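You operate a simulated robot arm through the tools that you are given. There is no shell and no other tool. Be economical: measure what you need, move in short steps, check, and stop when the job is done.

You run a simulated two-armed robot. Do the job below in one go: nothing can be reset, and whatever is moved stays where it is left.

TASK
On the service table, fold the blue cloth in half, so that its two short edges meet.

The check looks at the end state, three seconds after you hand in, the way a careful person would. Anything else that was tipped, shoved, dropped, spilled or broken makes it a failure. Flat cloth is picked up by pressing the open fingertips on it (5 to 10 N) and closing them slowly along it; thin cloth reads only 2 to 8 mm in the jaws.

THE ROBOT
Two 7-joint arms with two-finger parallel grippers on one trunk, on a base that drives. Base frame: it is fixed to the floor where the robot stands at the start and does not move with it; the origin is under the middle of the robot, x ahead of it, y to its left, z up; the surface under the hand at the start is at about z = 860. Lengths are in mm, angles in degrees, forces in N, time in s.
The left shoulder is at the start at [20, 170, 1128], the right one opposite. With the tool pointing down near the work surface each hand reaches from about 220 to 680 mm from the robot's upright axis, wherever it stands, measured 20 degrees to its own side. Places, roughly: service table [1000, 600, 900]. Payload 3.8 kg a hand.
The TCP of each hand is the grasp point between the finger pads, 30 mm short of the fingertips. In the tool frame z runs along the fingers and y along their closing line. Largest opening 110 mm; finger width 20, thickness 10; the body of the gripper, 48 by 112 mm, starts 55 mm behind the TCP.
Orientation is told as [roll, pitch, yaw] about the base's x, y, z axes, in that order, counted from this pose: with the fingers straight down and closing along the base's y, the tool's x points along the base's -x, its y along +y and its z along -z.

THE INTERFACE
- The arms move only by the tool jog_arm. It takes "left_targets", "right_targets" or both (then of equal length, played together; a hand with none holds still); each is text: rows parted by semicolons, each of 7 numbers parted by spaces: the finger opening in mm, from 0 to 110, then the shift along the base's x, y, z in units of 300 mm (1.0 is 300 mm), then the turn, a rotation vector about the base's x, y, z in units of 60 degrees (1.0 is 60 degrees). In form: gripper dx dy dz ax ay az; .... A call has 1 to 20 rows; each row is the pose to reach, as a shift and turn from the pose commanded when the call began. A call with a number of a shift or a turn outside -1 to 1 is refused whole. Each row takes 0.2 s and may step no farther than 50 mm and 8.6 degrees from the row before; otherwise, or with a gripper value out of range, the whole call is refused. A pose out of reach is approached as far as the arm can. The call stops where the force on the tool passes 40 N (or 10 N more than at its start, if that is more) or the arm is blocked; 0.2 s more then pass. The fingers move at their own pace (about 72 mm/s each) and stop on an object; they squeeze with about 41 N. The grip force told is the motor's: it shows also when the fingers shut on nothing. Time passes only in rows, and 0.2 s behind the last, so rows that repeat a pose let the fingers close. The reply holds the time, the measured pose of the TCP, the force on the tool along the base axes, the opening and the grip force, in the units named above and with some noise, with the torque about the TCP (base axes, N m) and any sound that the robot's microphone picked up, and new pictures: "show" is both (left out), scene, wrist or none (wrist: the cameras of the hands that moved).
- Cameras (640 x 400 px; columns grow to the right, rows downward): "scene" is now at [109, -1.7, 1278.2]; the picture's right is [-0.02, -1.00, 0.00], its down [-0.58, 0.01, -0.82] and it looks along [0.82, -0.01, -0.58] (base axes); focal length 247 px, centre (320, 200). "left" rides on the left gripper at [72, -17, -103] in its tool frame; the picture's right is [0.23, 0.97, 0.00], its down [-0.76, 0.18, -0.62] and it looks along [-0.61, 0.14, 0.78] (tool axes); focal length 222 px, centre (320, 200). "right" rides on the right gripper at [72, 17, -103] in its tool frame; the picture's right is [-0.23, 0.97, 0.00], its down [-0.76, -0.18, -0.62] and it looks along [-0.61, -0.14, 0.78] (tool axes); focal length 222 px, centre (320, 200). There is no depth. A picture from a camera that has moved, and an enlarged one, comes with that camera's place and axes in the base frame and with its lens.
- move_column(by): slides the trunk up (or, below 0, down) by that many mm; the arms and the scene camera ride with it, the base frame stays. It gives what a move gives, with no picture.
- steer(legs): drives the robot by 1 to 6 legs, each [ahead, turn to the left] in mm and degrees, along the robot's own axes; the way and the turn of a leg run together, so that a leg with both is an arc; at most 1500 mm and 180 degrees a leg. The arms and the cameras ride along, it lands a little off, and it stops where it bumps. It gives what a move gives, and a new picture of the scene camera.
- head_to(pan, tilt): turns the head with the scene camera to pan (to the left, within 80 degrees either way) and tilt (down, from -29 to 69), counted from straight ahead of the robot. It gives what a move gives, and a new picture of the scene camera.
- zoom(camera, box): a new picture of the part [left, top, right, bottom] of that camera's present view, enlarged. No time passes.
- close_job(): hands the job in; it is judged then, once.

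Go step by step. Nothing tells you exact positions but the pictures and the camera data: compare them with the known pose of the tool, close in by small moves and look again before you grip or let go. The budget is 120 turns and 260 pictures, counting those below and the enlarged ones. Unless the task says otherwise, let go and move clear before handing in, and close with one line.

The tools are called after "Call:" as a command line: name --argument value ..., lists and objects as JSON in quotes. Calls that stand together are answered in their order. jog_arm: Moves the arms, as the interface text tells. Its arguments: {"type":"object","properties":{"left_targets":{"type":"string"},"right_targets":{"type":"string"},"show":{"type":"string","enum":["both","scene","wrist","none"]}},"required":[]} The other tools are called the same way: move_column (by) slides the trunk up or down; steer (legs) drives the base; head_to (pan, tilt) turns the head that bears the scene camera; zoom (camera, box) takes an enlarged picture of a part of a camera's view; close_job () hands the job in.

At the start:

```text
clock: 0.0
left_tcp_pos: [532.5, 183.1, 1035.3]
left_tool_rot: [-0.1, 0.1, 0.1]
left_force: [0.0, -0.9, 0.6]
left_torque: [-0.02, 0.0, -0.01]
left_gripper_width: 109.9
left_gripper_force: 0.1
right_tcp_pos: [438.1, -144.9, 1060.5]
right_tool_rot: [0.0, 0.0, 0.0]
right_force: [0.3, 0.2, -0.7]
right_torque: [0.02, -0.05, 0.04]
right_gripper_width: 109.9
right_gripper_force: 0.1
trunk travel left (down, up): [-225.0, 345.0]
robot x, y, heading: [1.8, 0.8, -0.0]
head pan, tilt: [-1.0, 35.3]
```

scene: 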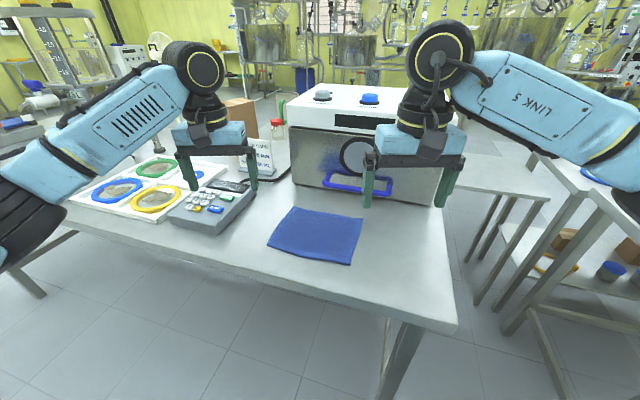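
right: 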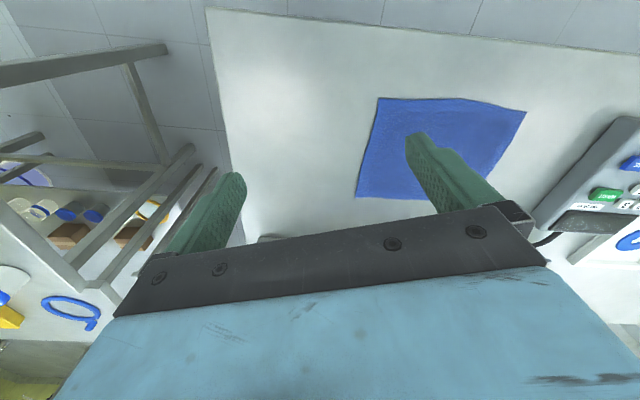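
left: 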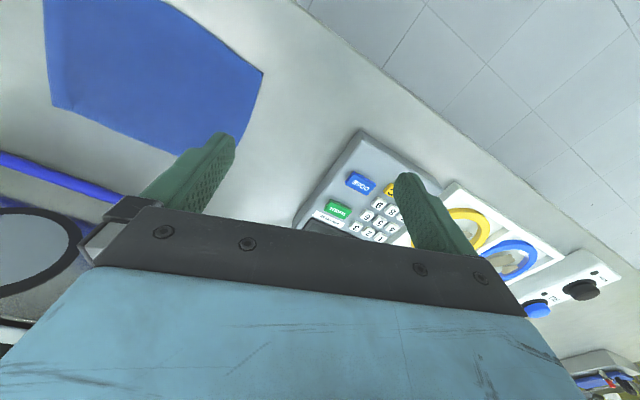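

The blue cloth lies ahead, with corners at about (667,76), (615,-119), (458,-69) and (521,114), and its short edges are on the left and right. I'll zoom in on it and look around to make sure this is the service table.

Call:
zoom --camera "scene" --box '[220, 160, 460, 310]'

Call:
head_to --pan 40 --tilt 30

```text
2.67 times, centred on (340, 235) of scene
camera zoom: at [109.0, -1.7, 1278.2], right [-0.02, -1.0, 0.0], down [-0.58, 0.01, -0.82], along [0.82, -0.01, -0.58], focal length 659 px, centre (267, 107)
```

zoom: 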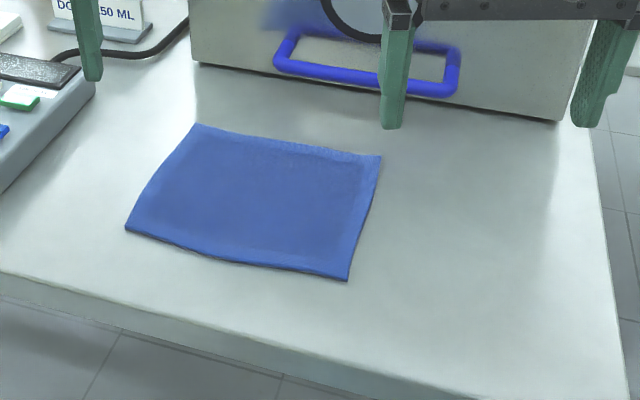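

```text
clock: 1.1
left_tcp_pos: [533.2, 183.5, 1037.7]
left_tool_rot: [0.0, 0.1, 0.1]
left_force: [-0.4, 0.4, -0.4]
left_torque: [-0.01, 0.01, 0.0]
left_gripper_width: 109.9
left_gripper_force: 0.0
right_tcp_pos: [439.1, -144.4, 1059.5]
right_tool_rot: [0.0, 0.1, 0.0]
right_force: [-0.2, 0.0, -0.4]
right_torque: [0.01, -0.02, 0.0]
right_gripper_width: 110.0
right_gripper_force: 0.0
trunk travel left (down, up): [-225.0, 345.0]
robot x, y, heading: [-1.2, -1.6, -0.4]
head pan, tilt: [40.0, 30.0]
camera scene: at [90.4, 57.9, 1286.4], right [0.64, -0.77, 0.0], down [-0.38, -0.32, -0.87], along [0.66, 0.56, -0.5], focal length 247 px, centre (320, 200)
```

scene: 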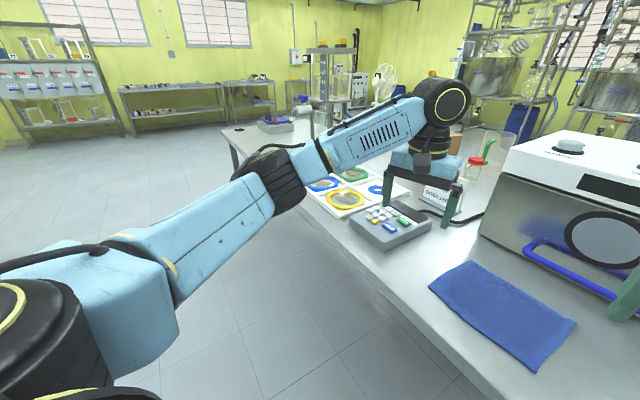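

The cloth is on this big table. The robot isn't square to it: the table and cloth are turned about 18° clockwise. I'll raise the trunk so the hands clear everything, then look down at the table edge before repositioning.

Call:
move_column --by 200

Call:
head_to --pan 0 --tilt 69

```text
clock: 3.2
left_tcp_pos: [532.4, 182.9, 1235.9]
left_tool_rot: [0.0, 0.0, 0.1]
left_force: [-0.2, 0.3, 1.0]
left_torque: [-0.01, -0.01, 0.0]
left_gripper_width: 110.1
left_gripper_force: 0.0
right_tcp_pos: [438.8, -145.4, 1259.8]
right_tool_rot: [-0.1, 0.0, -0.1]
right_force: [0.0, 0.0, 0.5]
right_torque: [-0.01, 0.02, 0.01]
right_gripper_width: 109.7
right_gripper_force: 0.1
trunk travel left (down, up): [-425.0, 145.0]
robot x, y, heading: [-0.6, 0.1, -0.1]
head pan, tilt: [40.0, 30.0]
```

```text
clock: 4.3
left_tcp_pos: [532.4, 183.5, 1236.5]
left_tool_rot: [0.0, 0.0, 0.1]
left_force: [1.3, -0.4, 0.3]
left_torque: [0.0, 0.0, 0.02]
left_gripper_width: 110.1
left_gripper_force: 0.1
right_tcp_pos: [439.3, -144.4, 1260.5]
right_tool_rot: [0.0, 0.0, 0.1]
right_force: [-0.9, 0.3, 0.1]
right_torque: [0.02, -0.02, 0.0]
right_gripper_width: 110.1
right_gripper_force: 0.0
trunk travel left (down, up): [-425.0, 145.0]
robot x, y, heading: [1.4, 0.2, 0.1]
head pan, tilt: [0.0, 68.8]
camera scene: at [77.0, -0.1, 1434.9], right [0.0, -1.0, 0.0], down [-0.93, 0.0, -0.36], along [0.36, 0.0, -0.93], focal length 247 px, centre (320, 200)
```

scene: 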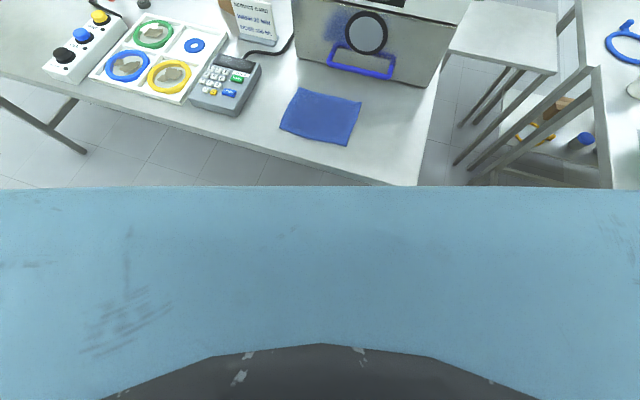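

Only the robot's chest shows in front, and the hands are now well above everything on the table. I'll turn left, go a short way along the table edge, then turn right to stand square to the cloth.

Call:
steer --legs '[[0, 54], [125, 0], [0, -72]]'

Call:
head_to --pan 0 --tilt 50

```text
clock: 11.2
left_tcp_pos: [637.8, 100.8, 1237.1]
left_tool_rot: [-0.1, 0.0, -18.9]
left_force: [-0.3, 0.8, -0.9]
left_torque: [0.0, -0.05, -0.02]
left_gripper_width: 110.2
left_gripper_force: 0.1
right_tcp_pos: [442.2, -178.4, 1260.7]
right_tool_rot: [0.0, 0.0, -19.1]
right_force: [-0.4, -0.2, 0.5]
right_torque: [0.0, -0.01, 0.01]
right_gripper_width: 109.9
right_gripper_force: 0.0
trunk travel left (down, up): [-425.0, 145.0]
robot x, y, heading: [74.1, 103.3, -19.1]
head pan, tilt: [0.0, 68.8]
camera scene: at [147.0, 76.4, 1434.9], right [-0.33, -0.95, 0.0], down [-0.88, 0.3, -0.36], along [0.34, -0.12, -0.93], focal length 247 px, centre (320, 200)
```

scene: 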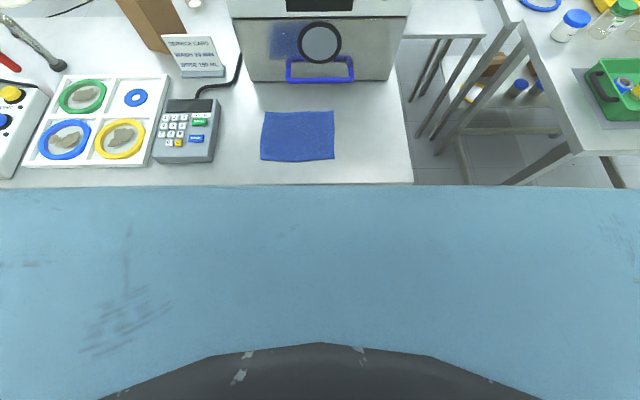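

```text
clock: 12.0
left_tcp_pos: [637.8, 101.3, 1236.0]
left_tool_rot: [0.1, -0.1, -18.9]
left_force: [0.2, 0.5, -0.8]
left_torque: [0.0, 0.01, 0.03]
left_gripper_width: 110.0
left_gripper_force: 0.1
right_tcp_pos: [441.6, -178.5, 1261.1]
right_tool_rot: [0.0, 0.0, -19.1]
right_force: [0.0, -0.7, -0.1]
right_torque: [0.01, -0.02, -0.02]
right_gripper_width: 109.9
right_gripper_force: 0.0
trunk travel left (down, up): [-425.0, 145.0]
robot x, y, heading: [75.3, 102.9, -19.3]
head pan, tilt: [0.0, 50.0]
camera scene: at [167.1, 69.8, 1456.8], right [-0.33, -0.95, 0.0], down [-0.72, 0.25, -0.64], along [0.61, -0.21, -0.77], focal length 247 px, centre (320, 200)
```

scene: 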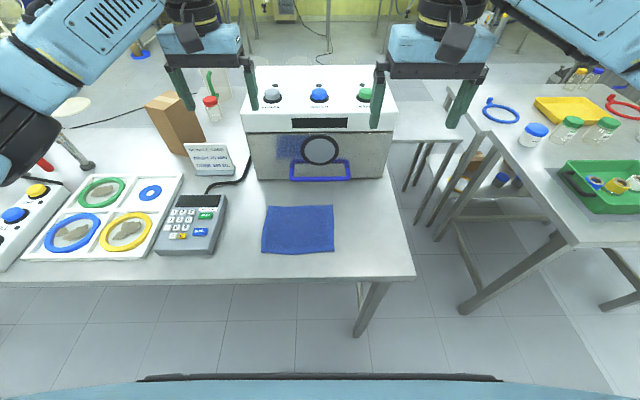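

Now I'm square to the table. I'll lower the trunk again and measure the cloth corners.

Call:
move_column --by -200

Call:
zoom --camera "scene" --box '[220, 160, 420, 285]'

```text
clock: 14.2
left_tcp_pos: [637.5, 100.8, 1036.5]
left_tool_rot: [-0.1, 0.0, -19.0]
left_force: [1.3, 0.3, -0.5]
left_torque: [0.0, -0.02, -0.03]
left_gripper_width: 110.0
left_gripper_force: 0.0
right_tcp_pos: [442.6, -178.2, 1061.1]
right_tool_rot: [-0.1, -0.1, -19.1]
right_force: [0.4, 0.5, -0.8]
right_torque: [-0.01, -0.01, 0.0]
right_gripper_width: 109.9
right_gripper_force: 0.0
trunk travel left (down, up): [-225.0, 345.0]
robot x, y, heading: [75.7, 101.4, -19.3]
head pan, tilt: [0.0, 50.0]
```

```text
3.20 times, centred on (320, 222) of scene
camera zoom: at [166.9, 69.8, 1257.0], right [-0.33, -0.95, 0.0], down [-0.72, 0.25, -0.64], along [0.61, -0.21, -0.77], focal length 790 px, centre (320, 128)
```

zoom: 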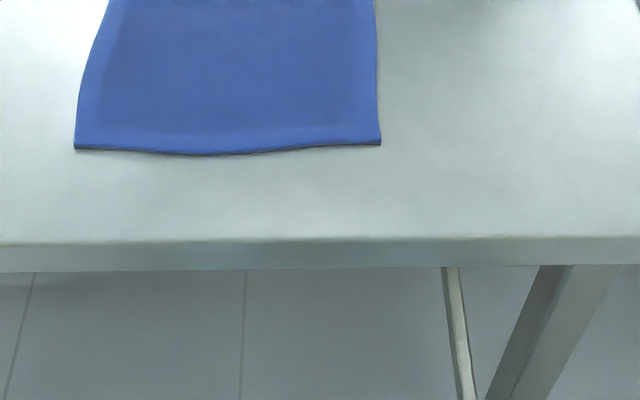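

Call:
zoom --camera "scene" --box '[220, 110, 420, 235]'

Call:
zoom --camera "scene" --box '[0, 0, 640, 400]'

```text
3.20 times, centred on (320, 172) of scene
camera zoom: at [166.9, 69.8, 1257.0], right [-0.33, -0.95, 0.0], down [-0.72, 0.25, -0.64], along [0.61, -0.21, -0.77], focal length 790 px, centre (320, 288)
```

zoom: 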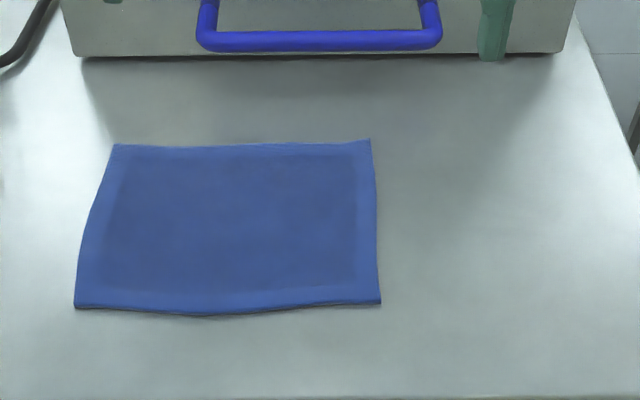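

```text
1.00 times, centred on (320, 200) of scene (not enlarged: the box is as wide or as high as the picture)
camera zoom: at [166.9, 69.8, 1257.0], right [-0.33, -0.95, 0.0], down [-0.72, 0.25, -0.64], along [0.61, -0.21, -0.77], focal length 247 px, centre (320, 200)
```

zoom: 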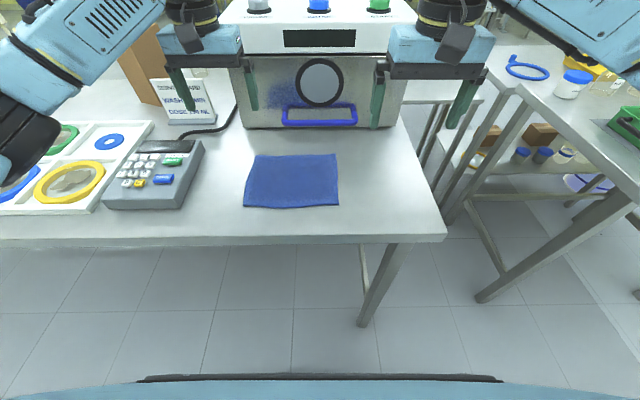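

The cloth is about 160 × 198 mm. Its right short edge runs from the far corner (610,-127) to the near corner (456,-72). I'll bring the left hand above the far end of that edge and the right hand above the near end, closing across the edge.

Call:
jog_arm --left_targets "50 -0.014 -0.084 -0.04 0 0 0; 50 -0.028 -0.168 -0.08 0 0 0; 50 -0.042 -0.252 -0.12 0 0 0; 50 -0.056 -0.336 -0.16 0 0 0; 50 -0.07 -0.42 -0.2 0 0 0; 50 -0.084 -0.504 -0.24 0 0 0; 50 -0.098 -0.588 -0.28 0 0 0; 50 -0.112 -0.672 -0.32 0 0 0" --right_targets "50 0.014 0.05 -0.05 0 0 0; 50 0.028 0.1 -0.1 0 0 0; 50 0.042 0.15 -0.15 0 0 0; 50 0.056 0.2 -0.2 0 0 0; 50 0.07 0.25 -0.25 0 0 0; 50 0.084 0.3 -0.3 0 0 0; 50 0.098 0.35 -0.35 0 0 0; 50 0.111 0.405 -0.4 0 0 0"

```text
clock: 15.9
left_tcp_pos: [603.3, -99.0, 940.7]
left_tool_rot: [0.0, 0.0, -19.0]
left_force: [0.1, 0.2, 0.0]
left_torque: [0.0, -0.02, -0.03]
left_gripper_width: 50.0
left_gripper_force: 0.2
right_tcp_pos: [474.7, -57.6, 939.9]
right_tool_rot: [0.0, 0.0, -19.2]
right_force: [0.3, -0.1, -0.1]
right_torque: [-0.02, -0.01, -0.01]
right_gripper_width: 50.1
right_gripper_force: 0.0
trunk travel left (down, up): [-225.0, 345.0]
robot x, y, heading: [76.9, 100.1, -19.1]
head pan, tilt: [0.0, 50.0]
camera scene: at [166.9, 69.5, 1256.9], right [-0.33, -0.95, 0.0], down [-0.72, 0.25, -0.64], along [0.61, -0.21, -0.77], focal length 247 px, centre (320, 200)
camera right: at [412.0, -19.3, 1042.9], right [0.53, 0.85, 0.0], down [0.66, -0.42, 0.62], along [0.53, -0.33, -0.78], focal length 222 px, centre (320, 200)
camera left: at [530.3, -90.1, 1044.5], right [0.1, 0.99, 0.0], down [0.78, -0.08, 0.62], along [0.62, -0.06, -0.78], focal length 222 px, centre (320, 200)
```

scene: 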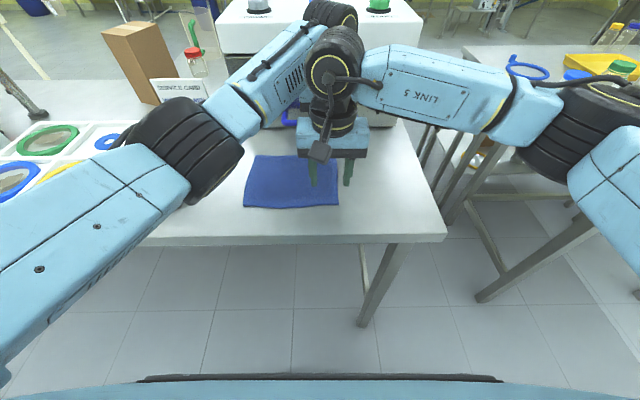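
right: 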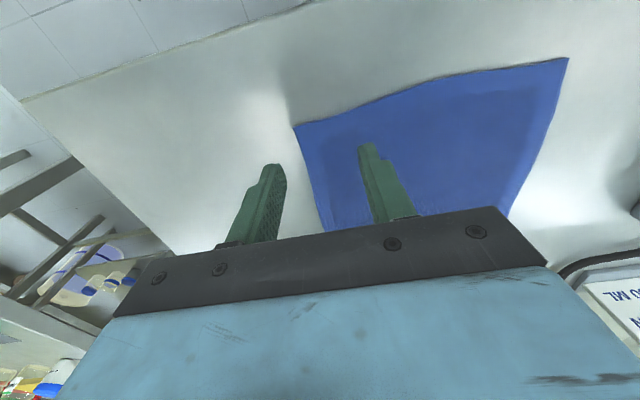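
left: 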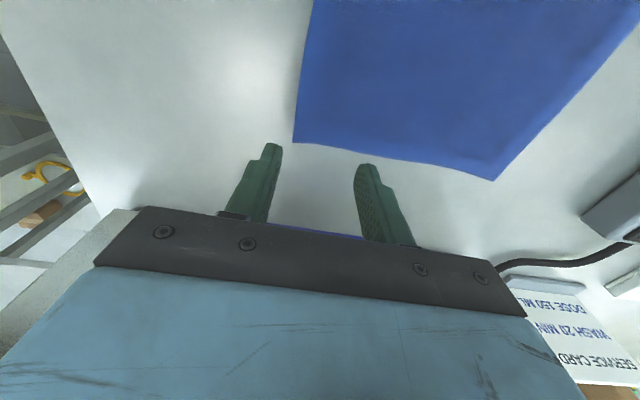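

Both hands hang over the edge. I'll narrow the openings to 30 mm, shift so the outer fingers sit just off the edge, and lower to just above the cloth.

Call:
jog_arm --left_targets "30 -0.009 -0.025 -0.05 0 0 0; 30 -0.009 -0.025 -0.1 0 0 0; 30 -0.009 -0.025 -0.138 0 0 0" --right_targets "30 0.007 -0.031 -0.05 0 0 0; 30 0.007 -0.031 -0.1 0 0 0; 30 0.007 -0.031 -0.135 0 0 0" --show "wrist"

Call:
zoom --camera "left" --box '[200, 100, 440, 250]'

Call:
zoom --camera "right" --box '[200, 100, 440, 250]'

```text
clock: 16.8
left_tcp_pos: [600.3, -107.3, 900.8]
left_tool_rot: [-0.1, 0.0, -19.1]
left_force: [0.3, 0.2, 0.0]
left_torque: [0.0, 0.0, 0.0]
left_gripper_width: 29.9
left_gripper_force: 0.1
right_tcp_pos: [477.3, -66.1, 899.9]
right_tool_rot: [0.0, -0.1, -19.1]
right_force: [0.4, -0.1, -1.1]
right_torque: [0.03, 0.03, -0.03]
right_gripper_width: 30.0
right_gripper_force: 0.0
trunk travel left (down, up): [-225.0, 345.0]
robot x, y, heading: [74.6, 101.7, -19.0]
head pan, tilt: [0.0, 50.0]
camera right: at [415.1, -28.4, 1003.9], right [0.53, 0.85, 0.0], down [0.66, -0.42, 0.62], along [0.53, -0.33, -0.78], focal length 222 px, centre (320, 200)
camera left: at [527.0, -99.4, 1003.8], right [0.1, 0.99, 0.0], down [0.78, -0.08, 0.62], along [0.62, -0.06, -0.78], focal length 222 px, centre (320, 200)
```

right: 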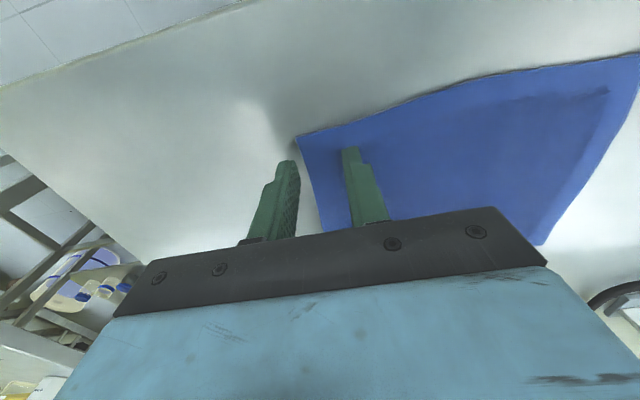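
left: 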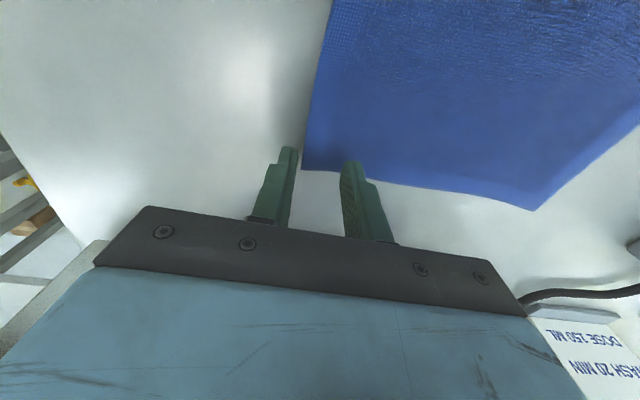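

```text
2.67 times, centred on (320, 175) of left
camera zoom: at [527.0, -99.4, 1003.8], right [0.1, 0.99, 0.0], down [0.78, -0.08, 0.62], along [0.62, -0.06, -0.78], focal length 592 px, centre (320, 267)
```

zoom: 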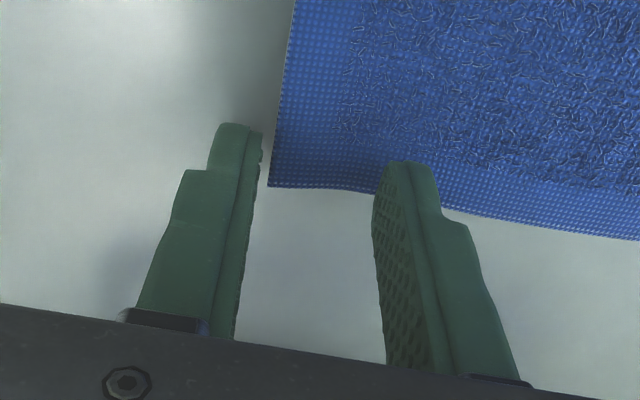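

```text
2.67 times, centred on (320, 175) of right
camera zoom: at [415.1, -28.4, 1003.9], right [0.53, 0.85, 0.0], down [0.66, -0.42, 0.62], along [0.53, -0.33, -0.78], focal length 592 px, centre (320, 267)
```

zoom: 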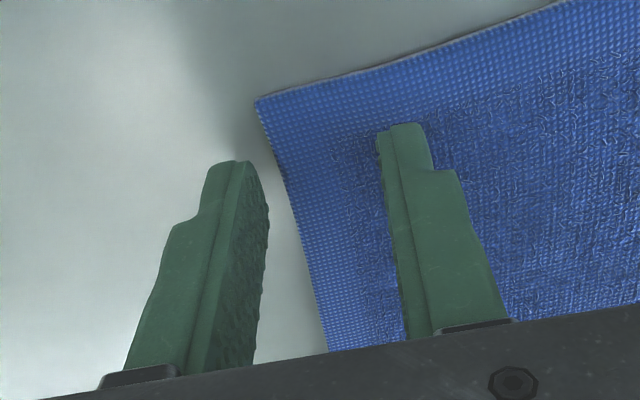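

The outer fingers are just off the edge and the inner ones are over the hem. I'll lower gently to touch.

Call:
jog_arm --left_targets "30 -0.013 0.004 -0.015 0 0 0; 30 -0.013 0.004 -0.03 0 0 0; 30 -0.013 0.004 -0.033 0 0 0" --right_targets "30 -0.003 -0.009 -0.015 0 0 0; 30 -0.003 -0.009 -0.028 0 0 0; 30 -0.003 -0.009 -0.03 0 0 0" --show "none"

```text
clock: 17.7
left_tcp_pos: [597.4, -106.5, 892.2]
left_tool_rot: [-0.1, -0.5, -18.8]
left_force: [5.0, -1.4, 4.7]
left_torque: [0.41, 0.66, 0.17]
left_gripper_width: 30.6
left_gripper_force: 0.2
right_tcp_pos: [476.3, -65.3, 891.8]
right_tool_rot: [0.3, -0.1, -18.7]
right_force: [-4.9, 1.4, 6.1]
right_torque: [-0.09, -0.58, -0.07]
right_gripper_width: 29.9
right_gripper_force: 0.1
trunk travel left (down, up): [-225.0, 345.0]
robot x, y, heading: [73.7, 99.8, -19.2]
head pan, tilt: [0.0, 50.0]
stopped in row 3 (left hand): the force on the tool passed its limit at 42 N (the readings are from after the stop); the commanded pose is now the measured one
```

Each hand reads about 5 N along the same line in opposite directions, so they may be touching. I'll look.

Call:
zoom --camera "scene" --box '[240, 0, 420, 220]'

```text
1.82 times, centred on (330, 110) of scene
camera zoom: at [166.2, 70.0, 1256.9], right [-0.33, -0.95, 0.0], down [-0.72, 0.25, -0.64], along [0.61, -0.21, -0.77], focal length 449 px, centre (302, 364)
```

zoom: 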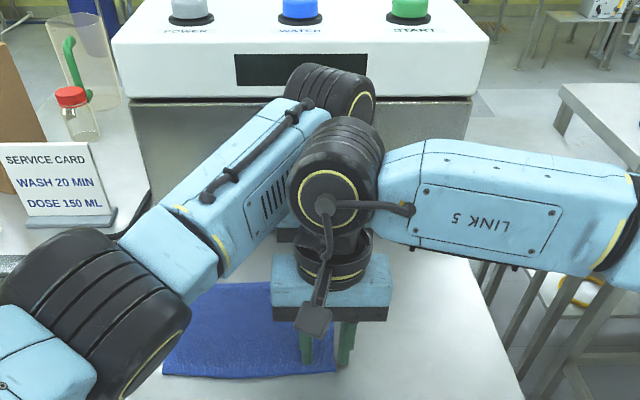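

The two wrist joints are just touching. I'll raise a little, spread the hands toward the two corners, and lean them apart by 4°.

Call:
jog_arm --left_targets "30 0.014 -0.005 0.027 0.011 0.032 0; 30 0.028 -0.01 0.027 0.022 0.063 0; 30 0.028 -0.01 0.027 0.022 0.063 0" --right_targets "30 -0.01 -0.002 0.027 -0.011 -0.032 0; 30 -0.019 -0.004 0.027 -0.022 -0.063 0; 30 -0.019 -0.004 0.027 -0.022 -0.063 0" --show "wrist"

```text
clock: 18.5
left_tcp_pos: [605.1, -108.6, 899.9]
left_tool_rot: [0.0, 3.7, -18.9]
left_force: [-1.1, -1.0, 0.6]
left_torque: [-0.03, -0.02, -0.02]
left_gripper_width: 29.8
left_gripper_force: 0.1
right_tcp_pos: [469.9, -66.4, 899.4]
right_tool_rot: [0.2, -4.0, -18.8]
right_force: [-0.3, 0.8, 0.4]
right_torque: [0.02, 0.03, -0.01]
right_gripper_width: 30.0
right_gripper_force: 0.0
trunk travel left (down, up): [-225.0, 345.0]
robot x, y, heading: [75.2, 101.1, -19.3]
head pan, tilt: [0.0, 50.0]
camera right: at [400.6, -27.5, 997.8], right [0.53, 0.85, 0.02], down [0.62, -0.4, 0.67], along [0.58, -0.34, -0.74], focal length 222 px, centre (320, 200)
camera left: at [537.9, -102.3, 1008.3], right [0.1, 0.99, 0.01], down [0.81, -0.09, 0.57], along [0.57, -0.05, -0.82], focal length 222 px, centre (320, 200)
```

right: 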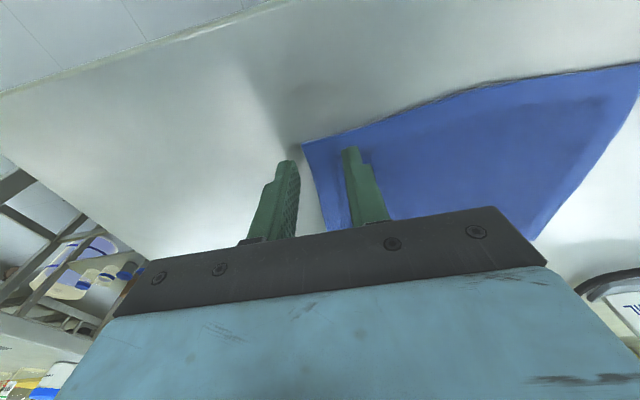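
left: 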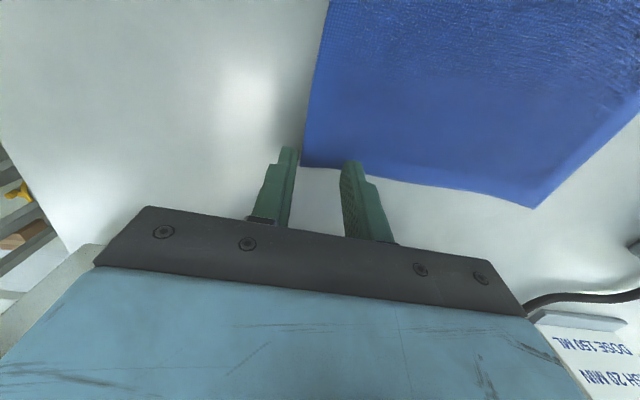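

Clear of each other now. I'll lower to contact.

Call:
jog_arm --left_targets "30 0 0 -0.015 0 0 0; 30 0 0 -0.023 0 0 0; 30 0 0 -0.027 0 0 0; 30 0 0 -0.03 0 0 0" --right_targets "30 0 0 -0.015 0 0 0; 30 0 0 -0.023 0 0 0; 30 0 0 -0.027 0 0 0; 30 0 0 -0.03 0 0 0" --show "none"

```text
clock: 19.5
left_tcp_pos: [605.1, -107.9, 893.3]
left_tool_rot: [-0.1, 3.4, -18.9]
left_force: [1.4, -0.4, 8.1]
left_torque: [0.08, -0.03, 0.0]
left_gripper_width: 29.8
left_gripper_force: 0.1
right_tcp_pos: [470.0, -66.8, 893.0]
right_tool_rot: [0.5, -4.2, -18.7]
right_force: [-4.3, -2.1, 20.3]
right_torque: [0.37, 0.12, 0.08]
right_gripper_width: 28.4
right_gripper_force: 0.1
trunk travel left (down, up): [-225.0, 345.0]
robot x, y, heading: [73.0, 99.8, -19.0]
head pan, tilt: [0.0, 50.0]
```

Both hands are pressing, the right one a bit too hard. I'll ease it and close slowly.

Call:
jog_arm --left_targets "30 0 0 0 0 0 0; 26 0 0 0 0 0 0; 23 0 0 0 0 0 0; 20 0 0 0 0 0 0; 17 0 0 0 0 0 0; 14 0 0 0 0 0 0; 11 0 0 0 0 0 0; 8 0 0 0 0 0 0; 5 0 0 0 0 0 0; 2 0 0 0 0 0 0; 0 0 0 0 0 0 0; 0 0 0 0 0 0 0" --right_targets "30 0 0 0.005 0 0 0; 26 0 0 0.005 0 0 0; 23 0 0 0.005 0 0 0; 20 0 0 0.005 0 0 0; 17 0 0 0.005 0 0 0; 14 0 0 0.005 0 0 0; 11 0 0 0.005 0 0 0; 8 0 0 0.005 0 0 0; 5 0 0 0.005 0 0 0; 2 0 0 0.005 0 0 0; 0 0 0 0.005 0 0 0; 0 0 0 0.005 0 0 0" --show "wrist"

Call:
zoom --camera "left" --box '[200, 80, 440, 230]'

Call:
zoom --camera "right" --box '[200, 80, 440, 230]'

```text
clock: 22.1
left_tcp_pos: [603.9, -106.6, 892.5]
left_tool_rot: [-0.2, 3.5, -18.8]
left_force: [1.5, 1.3, 18.1]
left_torque: [0.15, -0.03, -0.02]
left_gripper_width: 4.0
left_gripper_force: 41.0
right_tcp_pos: [468.5, -64.8, 892.8]
right_tool_rot: [0.2, -4.1, -18.7]
right_force: [1.0, 2.8, 15.9]
right_torque: [0.27, 0.0, -0.02]
right_gripper_width: 3.8
right_gripper_force: 40.9
trunk travel left (down, up): [-225.0, 345.0]
robot x, y, heading: [71.3, 103.4, -19.2]
head pan, tilt: [0.0, 50.0]
camera right: at [399.8, -26.1, 991.6], right [0.53, 0.85, 0.02], down [0.62, -0.4, 0.68], along [0.58, -0.34, -0.74], focal length 222 px, centre (320, 200)
camera left: at [536.7, -100.2, 1000.4], right [0.1, 0.99, 0.01], down [0.81, -0.09, 0.57], along [0.57, -0.05, -0.82], focal length 222 px, centre (320, 200)
```

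right: 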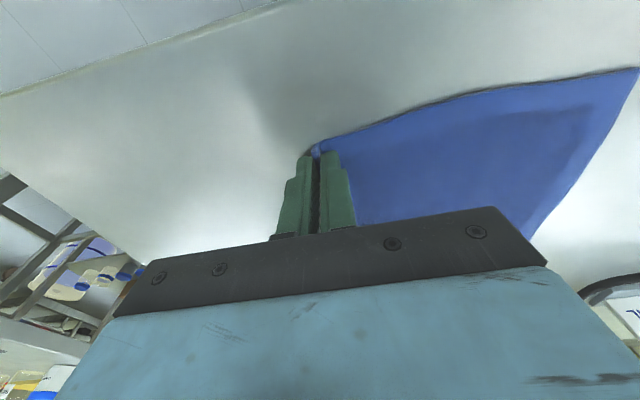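
left: 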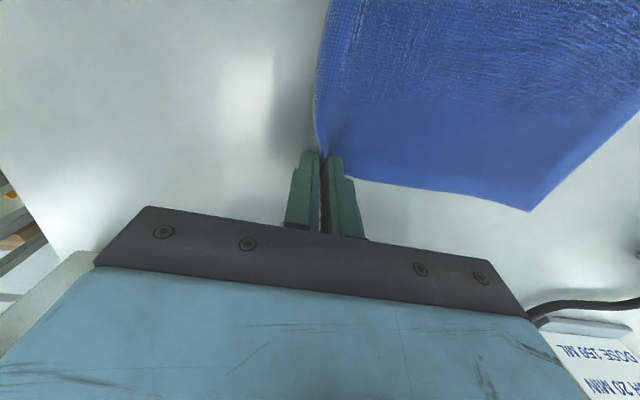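

```text
2.67 times, centred on (320, 155) of left
camera zoom: at [536.7, -100.2, 1000.4], right [0.1, 0.99, 0.01], down [0.81, -0.09, 0.57], along [0.57, -0.05, -0.82], focal length 592 px, centre (320, 320)
```

zoom: 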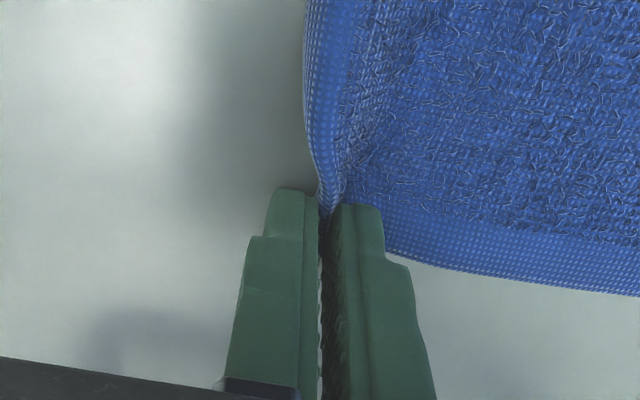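

```text
2.67 times, centred on (320, 155) of right
camera zoom: at [399.8, -26.1, 991.6], right [0.53, 0.85, 0.02], down [0.62, -0.4, 0.68], along [0.58, -0.34, -0.74], focal length 592 px, centre (320, 320)
```

zoom: 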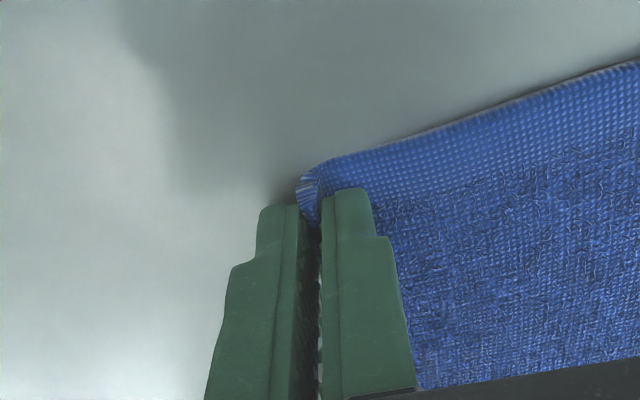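

Both hands hold the edge well, with the edge standing up in the jaws and no flap outside. I'll do the first half of the fold arc together and check for arm clearance.

Call:
jog_arm --left_targets "0 0.002 0.007 0.045 0 0 0; 0 0.005 0.015 0.089 0 0 0; 0 0.012 0.036 0.13 0 0 0; 0 0.02 0.057 0.167 0 0 0; 0 0.03 0.09 0.2 0 0 0; 0 0.043 0.123 0.225 0 0 0; 0 0.057 0.163 0.243 0 0 0; 0 0.071 0.203 0.257 0 0 0; 0 0.086 0.245 0.26 0 0 0" --right_targets "0 0.002 0.007 0.045 0 0 0; 0 0.005 0.015 0.089 0 0 0; 0 0.012 0.036 0.13 0 0 0; 0 0.02 0.057 0.167 0 0 0; 0 0.03 0.09 0.2 0 0 0; 0 0.043 0.123 0.225 0 0 0; 0 0.057 0.163 0.243 0 0 0; 0 0.071 0.203 0.257 0 0 0; 0 0.086 0.245 0.26 0 0 0"

```text
clock: 24.1
left_tcp_pos: [654.0, -47.0, 970.2]
left_tool_rot: [-0.1, 4.2, -17.7]
left_force: [-27.1, 5.6, -1.0]
left_torque: [0.14, 0.65, 0.06]
left_gripper_width: 3.7
left_gripper_force: 41.2
left hand out of reach, approached as far as the arm can: row 4, 5, 6, 7, 8, 9
right_tcp_pos: [503.9, -10.8, 968.7]
right_tool_rot: [0.0, -4.2, -21.4]
right_force: [27.0, -4.8, 1.3]
right_torque: [-0.15, -0.76, 0.11]
right_gripper_width: 3.8
right_gripper_force: 40.8
trunk travel left (down, up): [-225.0, 345.0]
robot x, y, heading: [74.4, 101.6, -19.3]
head pan, tilt: [0.0, 50.0]
camera scene: at [167.3, 70.1, 1256.8], right [-0.33, -0.95, 0.0], down [-0.72, 0.25, -0.64], along [0.61, -0.21, -0.77], focal length 247 px, centre (320, 200)
camera right: at [436.3, 31.9, 1067.3], right [0.57, 0.82, 0.02], down [0.6, -0.43, 0.68], along [0.57, -0.37, -0.74], focal length 222 px, centre (320, 200)
camera left: at [588.2, -41.8, 1078.4], right [0.08, 1.0, 0.01], down [0.82, -0.07, 0.57], along [0.57, -0.03, -0.82], focal length 222 px, centre (320, 200)
```

scene: 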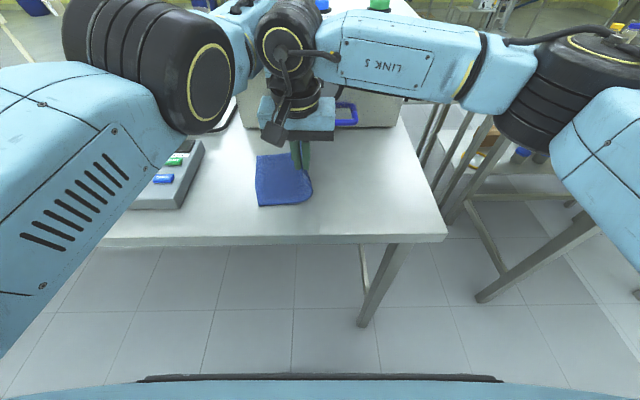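
right: 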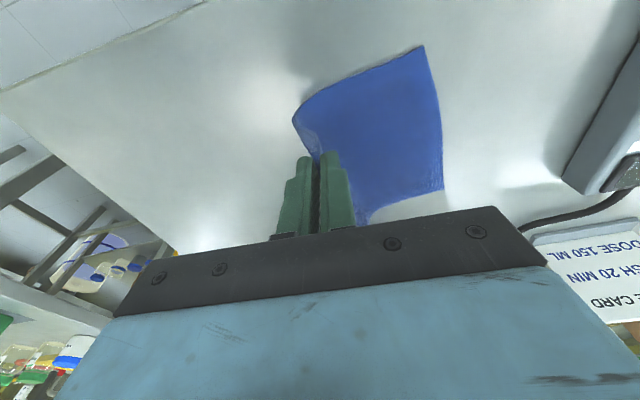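
left: 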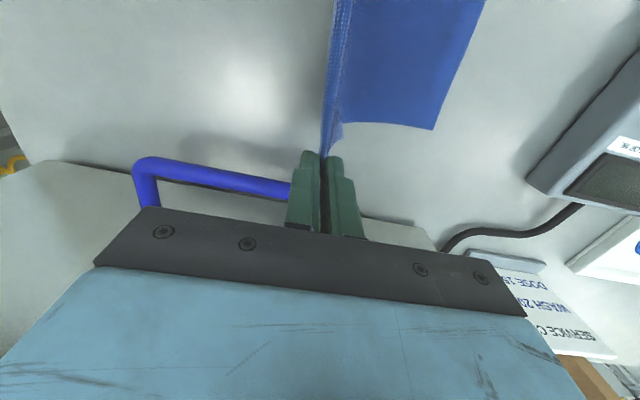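

The left hand couldn't follow, and the cloth edge is now tight between the hands (27 N). I'll look closely before moving again.

Call:
zoom --camera "scene" --box '[180, 0, 400, 220]'

Call:
head_to --pan 0 --tilt 28

```text
1.82 times, centred on (290, 110) of scene
camera zoom: at [167.3, 70.1, 1256.8], right [-0.33, -0.95, 0.0], down [-0.72, 0.25, -0.64], along [0.61, -0.21, -0.77], focal length 449 px, centre (374, 364)
```

zoom: 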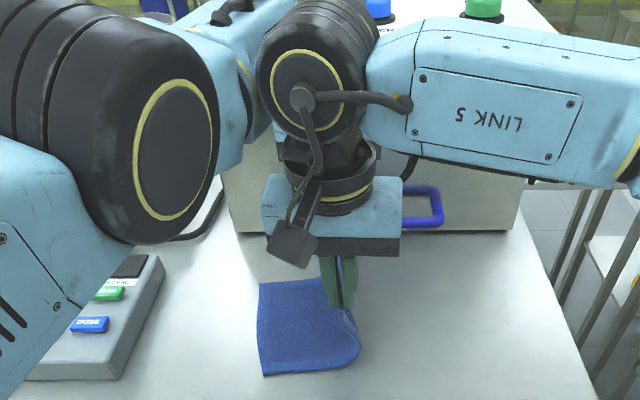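

```text
clock: 24.9
left_tcp_pos: [654.5, -47.2, 969.5]
left_tool_rot: [-0.1, 4.0, -17.7]
left_force: [-28.1, 5.9, -0.6]
left_torque: [0.17, 0.63, 0.07]
left_gripper_width: 3.4
left_gripper_force: 41.1
right_tcp_pos: [503.5, -11.3, 968.8]
right_tool_rot: [0.1, -4.3, -21.3]
right_force: [27.9, -5.6, 0.5]
right_torque: [-0.14, -0.79, 0.09]
right_gripper_width: 3.8
right_gripper_force: 41.1
trunk travel left (down, up): [-225.0, 345.0]
robot x, y, heading: [76.1, 101.8, -18.8]
head pan, tilt: [0.0, 28.0]
camera scene: at [180.5, 65.1, 1289.5], right [-0.33, -0.95, 0.0], down [-0.44, 0.15, -0.88], along [0.83, -0.29, -0.47], focal length 247 px, centre (320, 200)
```

scene: 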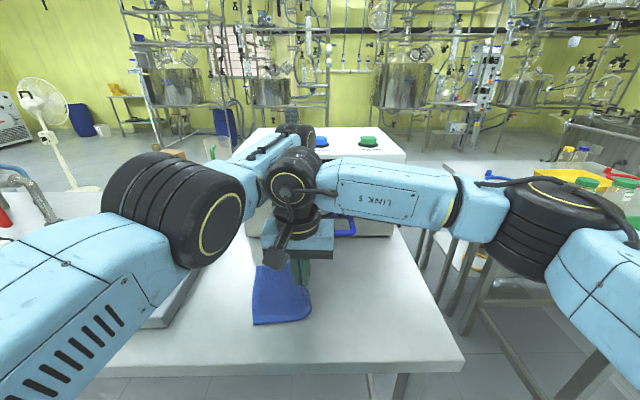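

The left forearm is pressing on the right wrist, so both hands can't carry the edge together. I'll reverse the arc, then fold one corner at a time.

Call:
jog_arm --left_targets "0 -0.015 -0.042 -0.003 0 0 0; 0 -0.029 -0.082 -0.018 0 0 0; 0 -0.043 -0.122 -0.035 0 0 0" --right_targets "0 -0.015 -0.042 -0.003 0 0 0; 0 -0.029 -0.082 -0.018 0 0 0; 0 -0.043 -0.122 -0.035 0 0 0" --show "scene"

```text
clock: 25.7
left_tcp_pos: [629.6, -82.1, 957.7]
left_tool_rot: [0.0, 3.9, -18.4]
left_force: [-23.2, 8.5, -0.2]
left_torque: [0.18, 0.6, 0.0]
left_gripper_width: 3.3
left_gripper_force: 40.5
left hand out of reach, approached as far as the arm can: row 2, 3
right_tcp_pos: [481.7, -33.9, 955.0]
right_tool_rot: [-0.1, -3.9, -19.1]
right_force: [24.5, -9.0, 0.4]
right_torque: [-0.18, -0.67, 0.01]
right_gripper_width: 3.7
right_gripper_force: 40.9
trunk travel left (down, up): [-225.0, 345.0]
robot x, y, heading: [75.0, 99.2, -18.9]
head pan, tilt: [0.0, 28.0]
camera scene: at [180.8, 64.6, 1289.5], right [-0.33, -0.95, 0.0], down [-0.44, 0.15, -0.88], along [0.83, -0.29, -0.47], focal length 247 px, centre (320, 200)
```

scene: 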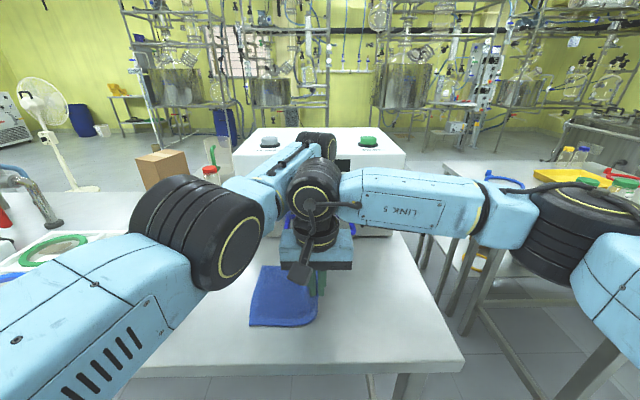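

The edge is still tight. I'll bring the left hand back toward the right hand while both return and come down.

Call:
jog_arm --left_targets "0 -0.03 -0.02 -0.03 0 0 0; 0 -0.055 -0.045 -0.07 0 0 0; 0 -0.08 -0.078 -0.133 0 0 0; 0 -0.08 -0.078 -0.133 0 0 0" --right_targets "0 -0.008 -0.024 -0.03 0 0 0; 0 -0.018 -0.052 -0.07 0 0 0; 0 -0.033 -0.094 -0.133 0 0 0; 0 -0.033 -0.094 -0.133 0 0 0" --show "wrist"

```text
clock: 26.7
left_tcp_pos: [604.8, -110.5, 919.1]
left_tool_rot: [0.0, 3.5, -18.5]
left_force: [0.1, 0.3, -0.3]
left_torque: [0.03, 0.02, 0.02]
left_gripper_width: 3.6
left_gripper_force: 41.0
left hand out of reach, approached as far as the arm can: row 2
right_tcp_pos: [472.0, -56.6, 916.5]
right_tool_rot: [0.2, -3.7, -18.5]
right_force: [1.5, -0.2, -0.3]
right_torque: [-0.03, -0.01, -0.04]
right_gripper_width: 3.7
right_gripper_force: 41.4
trunk travel left (down, up): [-225.0, 345.0]
robot x, y, heading: [70.3, 102.2, -19.0]
head pan, tilt: [0.0, 28.0]
camera right: at [402.0, -16.8, 1015.3], right [0.53, 0.85, 0.02], down [0.62, -0.4, 0.67], along [0.58, -0.34, -0.74], focal length 222 px, centre (320, 200)
camera left: at [537.8, -103.8, 1027.0], right [0.1, 1.0, 0.01], down [0.81, -0.09, 0.57], along [0.57, -0.05, -0.82], focal length 222 px, centre (320, 200)
```

right: 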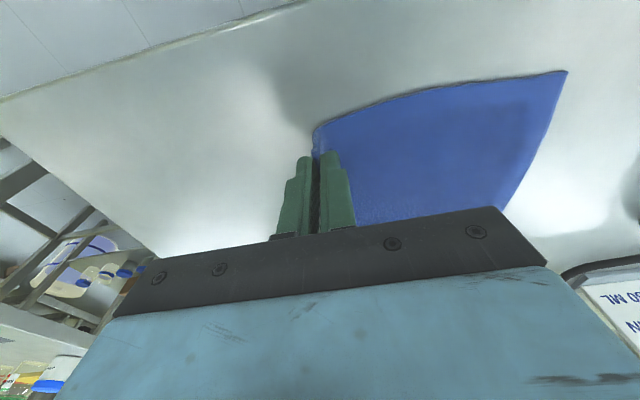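
left: 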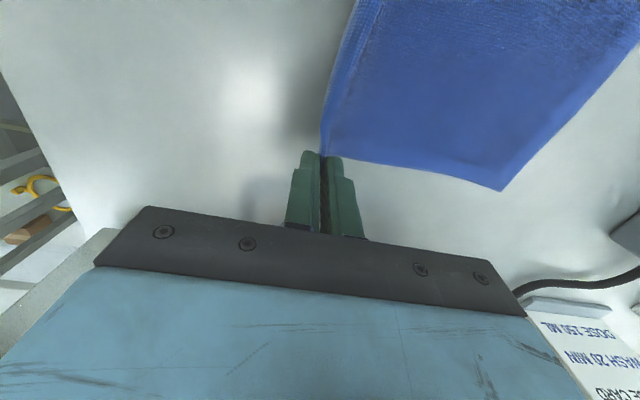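

The tension is gone. I'll set the edge down flat, open both hands, raise them and withdraw the right hand. Then I'll fold with the left hand at mid-edge.

Call:
jog_arm --left_targets "0 -0.008 -0.022 -0.04 0 0 0; 0 -0.011 -0.031 -0.072 0 0 0; 12 -0.011 -0.031 -0.072 0 0 0; 30 -0.011 -0.031 -0.072 0 0 0; 34 -0.011 -0.031 -0.072 0 0 0; 34 -0.011 -0.031 -0.03 0 0 0; 34 -0.011 -0.031 0.05 0 0 0" --right_targets "0 -0.011 -0.031 -0.035 0 0 0; 0 -0.014 -0.041 -0.067 0 0 0; 12 -0.014 -0.041 -0.067 0 0 0; 30 -0.014 -0.041 -0.067 0 0 0; 34 -0.014 -0.041 -0.067 0 0 0; 34 -0.014 -0.041 -0.03 0 0 0; 34 -0.014 -0.041 0.05 0 0 0" --show "wrist"

```text
clock: 28.3
left_tcp_pos: [599.6, -116.7, 933.4]
left_tool_rot: [-0.2, 3.5, -18.9]
left_force: [0.2, 0.0, 1.0]
left_torque: [-0.04, -0.01, -0.01]
left_gripper_width: 33.9
left_gripper_force: 0.1
left hand out of reach, approached as far as the arm can: row 1, 2, 3, 4, 5, 6
right_tcp_pos: [466.7, -69.9, 935.1]
right_tool_rot: [0.2, -4.0, -18.7]
right_force: [0.7, 0.2, -0.1]
right_torque: [0.01, 0.02, 0.0]
right_gripper_width: 33.7
right_gripper_force: 0.2
trunk travel left (down, up): [-225.0, 345.0]
robot x, y, heading: [76.0, 103.5, -19.1]
head pan, tilt: [0.0, 28.0]
camera right: at [398.4, -30.8, 1034.1], right [0.53, 0.85, 0.02], down [0.62, -0.4, 0.67], along [0.58, -0.34, -0.74], focal length 222 px, centre (320, 200)
camera left: at [531.4, -110.1, 1040.9], right [0.1, 0.99, 0.01], down [0.81, -0.09, 0.57], along [0.57, -0.05, -0.82], focal length 222 px, centre (320, 200)
```

right: 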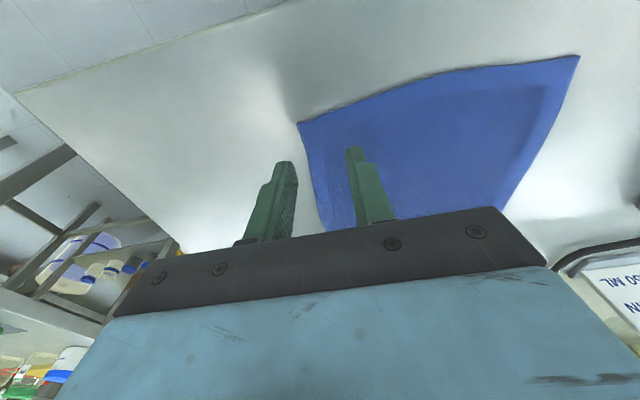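
left: 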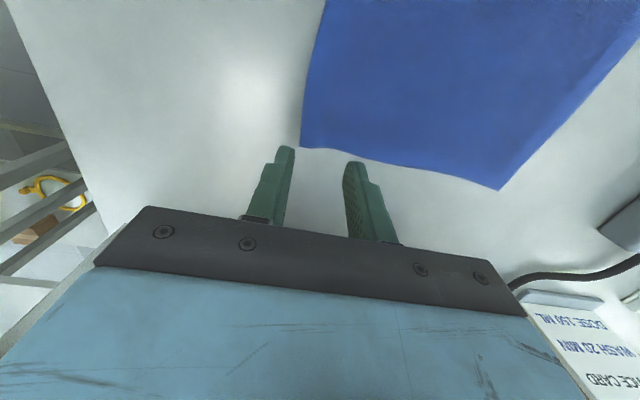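

The cloth settled flat, about 12 mm further right than before. I'll withdraw the right hand up and to the right and bring the left hand over the middle of the right short edge.

Call:
jog_arm --left_targets "34 0 0 0 0 0 0; 34 0 0 0 0 0 0; 34 0 0 0 0 0 0; 34 0 0 0 0 0 0; 34 -0.06 0.017 0 -0.006 -0.016 0; 34 -0.12 0.033 0 -0.011 -0.032 0; 34 -0.18 0.05 0 -0.016 -0.048 0; 34 -0.23 0.066 0 -0.022 -0.063 0" --right_targets "34 -0.04 -0.02 0.1 0 0 0; 34 -0.1 -0.08 0.17 0 0 0; 34 -0.17 -0.18 0.22 0 0 0; 34 -0.24 -0.29 0.27 0 0 0; 34 -0.3 -0.4 0.33 0 0 0; 34 -0.35 -0.5 0.38 0 0 0; 34 -0.38 -0.58 0.42 0 0 0; 34 -0.38 -0.58 0.42 0 0 0" --show "scene"

Call:
head_to --pan 0 --tilt 45

Call:
zoom --camera "left" --box '[0, 0, 640, 400]'

```text
clock: 30.1
left_tcp_pos: [531.5, -99.1, 932.6]
left_tool_rot: [-0.1, -0.3, -18.8]
left_force: [-0.3, 0.7, -0.3]
left_torque: [0.01, -0.02, 0.0]
left_gripper_width: 34.0
left_gripper_force: 0.1
right_tcp_pos: [355.4, -246.2, 1059.2]
right_tool_rot: [0.2, -3.8, -18.8]
right_force: [-0.5, -0.8, 0.2]
right_torque: [-0.03, -0.01, 0.02]
right_gripper_width: 34.2
right_gripper_force: 0.2
trunk travel left (down, up): [-225.0, 345.0]
robot x, y, heading: [73.3, 102.3, -19.0]
head pan, tilt: [0.0, 28.0]
camera scene: at [180.4, 65.3, 1289.6], right [-0.33, -0.95, 0.0], down [-0.44, 0.15, -0.88], along [0.83, -0.29, -0.47], focal length 247 px, centre (320, 200)
```

scene: 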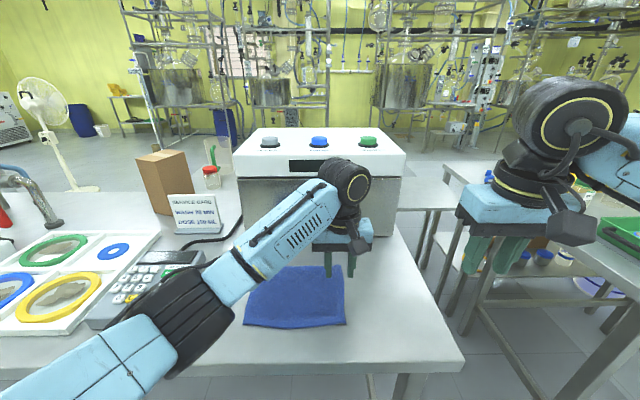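

```text
clock: 30.9
left_tcp_pos: [532.4, -100.1, 932.1]
left_tool_rot: [0.0, -0.3, -18.8]
left_force: [0.4, -0.3, -0.1]
left_torque: [-0.01, 0.0, 0.01]
left_gripper_width: 33.8
left_gripper_force: 0.1
right_tcp_pos: [355.8, -244.8, 1060.3]
right_tool_rot: [0.2, -4.0, -18.8]
right_force: [0.7, -0.1, 1.0]
right_torque: [0.02, -0.01, 0.0]
right_gripper_width: 33.9
right_gripper_force: 0.1
trunk travel left (down, up): [-225.0, 345.0]
robot x, y, heading: [71.6, 100.6, -19.0]
head pan, tilt: [0.0, 45.0]
camera scene: at [171.2, 68.4, 1263.8], right [-0.33, -0.95, 0.0], down [-0.67, 0.23, -0.71], along [0.67, -0.23, -0.71], focal length 247 px, centre (320, 200)
```

scene: 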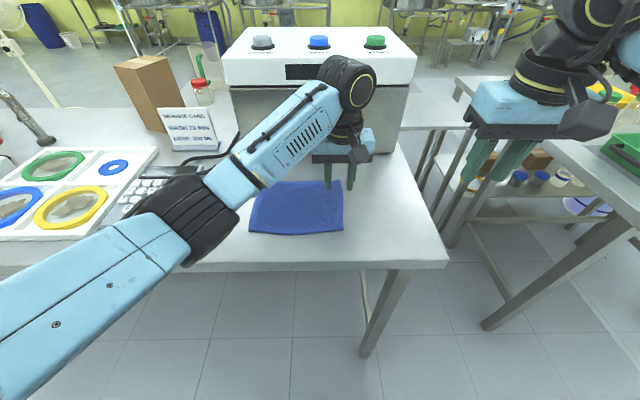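

```text
1.00 times, centred on (320, 200) of left (not enlarged: the box is as wide or as high as the picture)
camera zoom: at [458.0, -90.2, 1036.1], right [0.1, 1.0, 0.0], down [0.78, -0.07, 0.63], along [0.62, -0.06, -0.78], focal length 222 px, centre (320, 200)
```

zoom: 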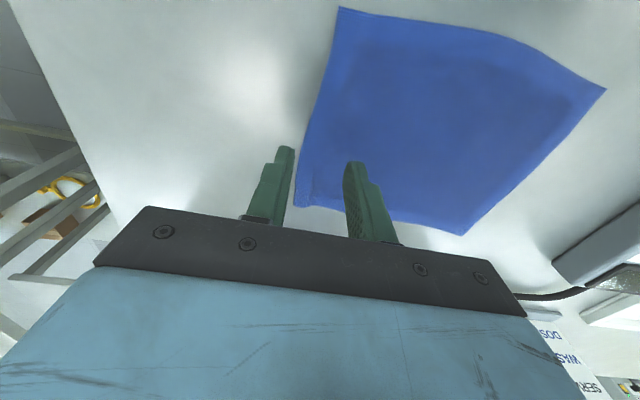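

The cloth now spans 74–272 mm to the left in the table-aligned frame, with the middle of the right edge at depth 530. I'll lower the left hand at the edge's middle to contact.

Call:
jog_arm --left_targets "30 -0.01 0.021 -0.05 0 0 0; 30 -0.01 0.021 -0.1 0 0 0; 30 -0.01 0.021 -0.125 0 0 0; 30 -0.01 0.021 -0.131 0 0 0; 30 -0.01 0.021 -0.136 0 0 0" --show "wrist"

```text
clock: 32.1
left_tcp_pos: [528.6, -93.9, 893.3]
left_tool_rot: [-0.2, -0.4, -18.7]
left_force: [-1.5, 0.3, 9.6]
left_torque: [0.07, 0.0, -0.02]
left_gripper_width: 29.9
left_gripper_force: 0.0
right_tcp_pos: [355.9, -244.8, 1058.8]
right_tool_rot: [0.2, -3.9, -18.7]
right_force: [0.8, 0.6, 0.6]
right_torque: [0.01, 0.02, 0.0]
right_gripper_width: 34.0
right_gripper_force: 0.2
trunk travel left (down, up): [-225.0, 345.0]
robot x, y, heading: [76.0, 102.5, -19.1]
head pan, tilt: [0.0, 45.0]
camera left: at [454.3, -84.5, 996.4], right [0.1, 1.0, -0.01], down [0.77, -0.07, 0.63], along [0.62, -0.07, -0.78], focal length 222 px, centre (320, 200)
```

left: 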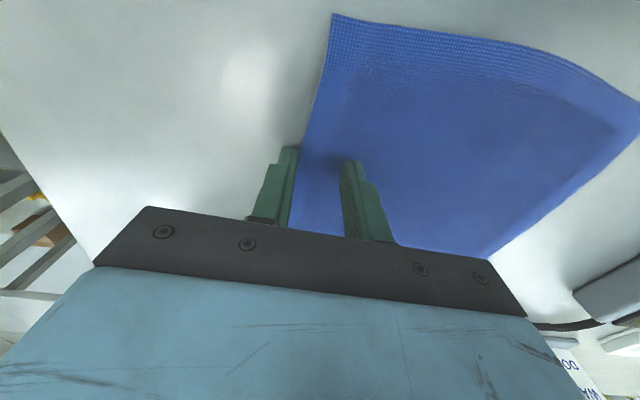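

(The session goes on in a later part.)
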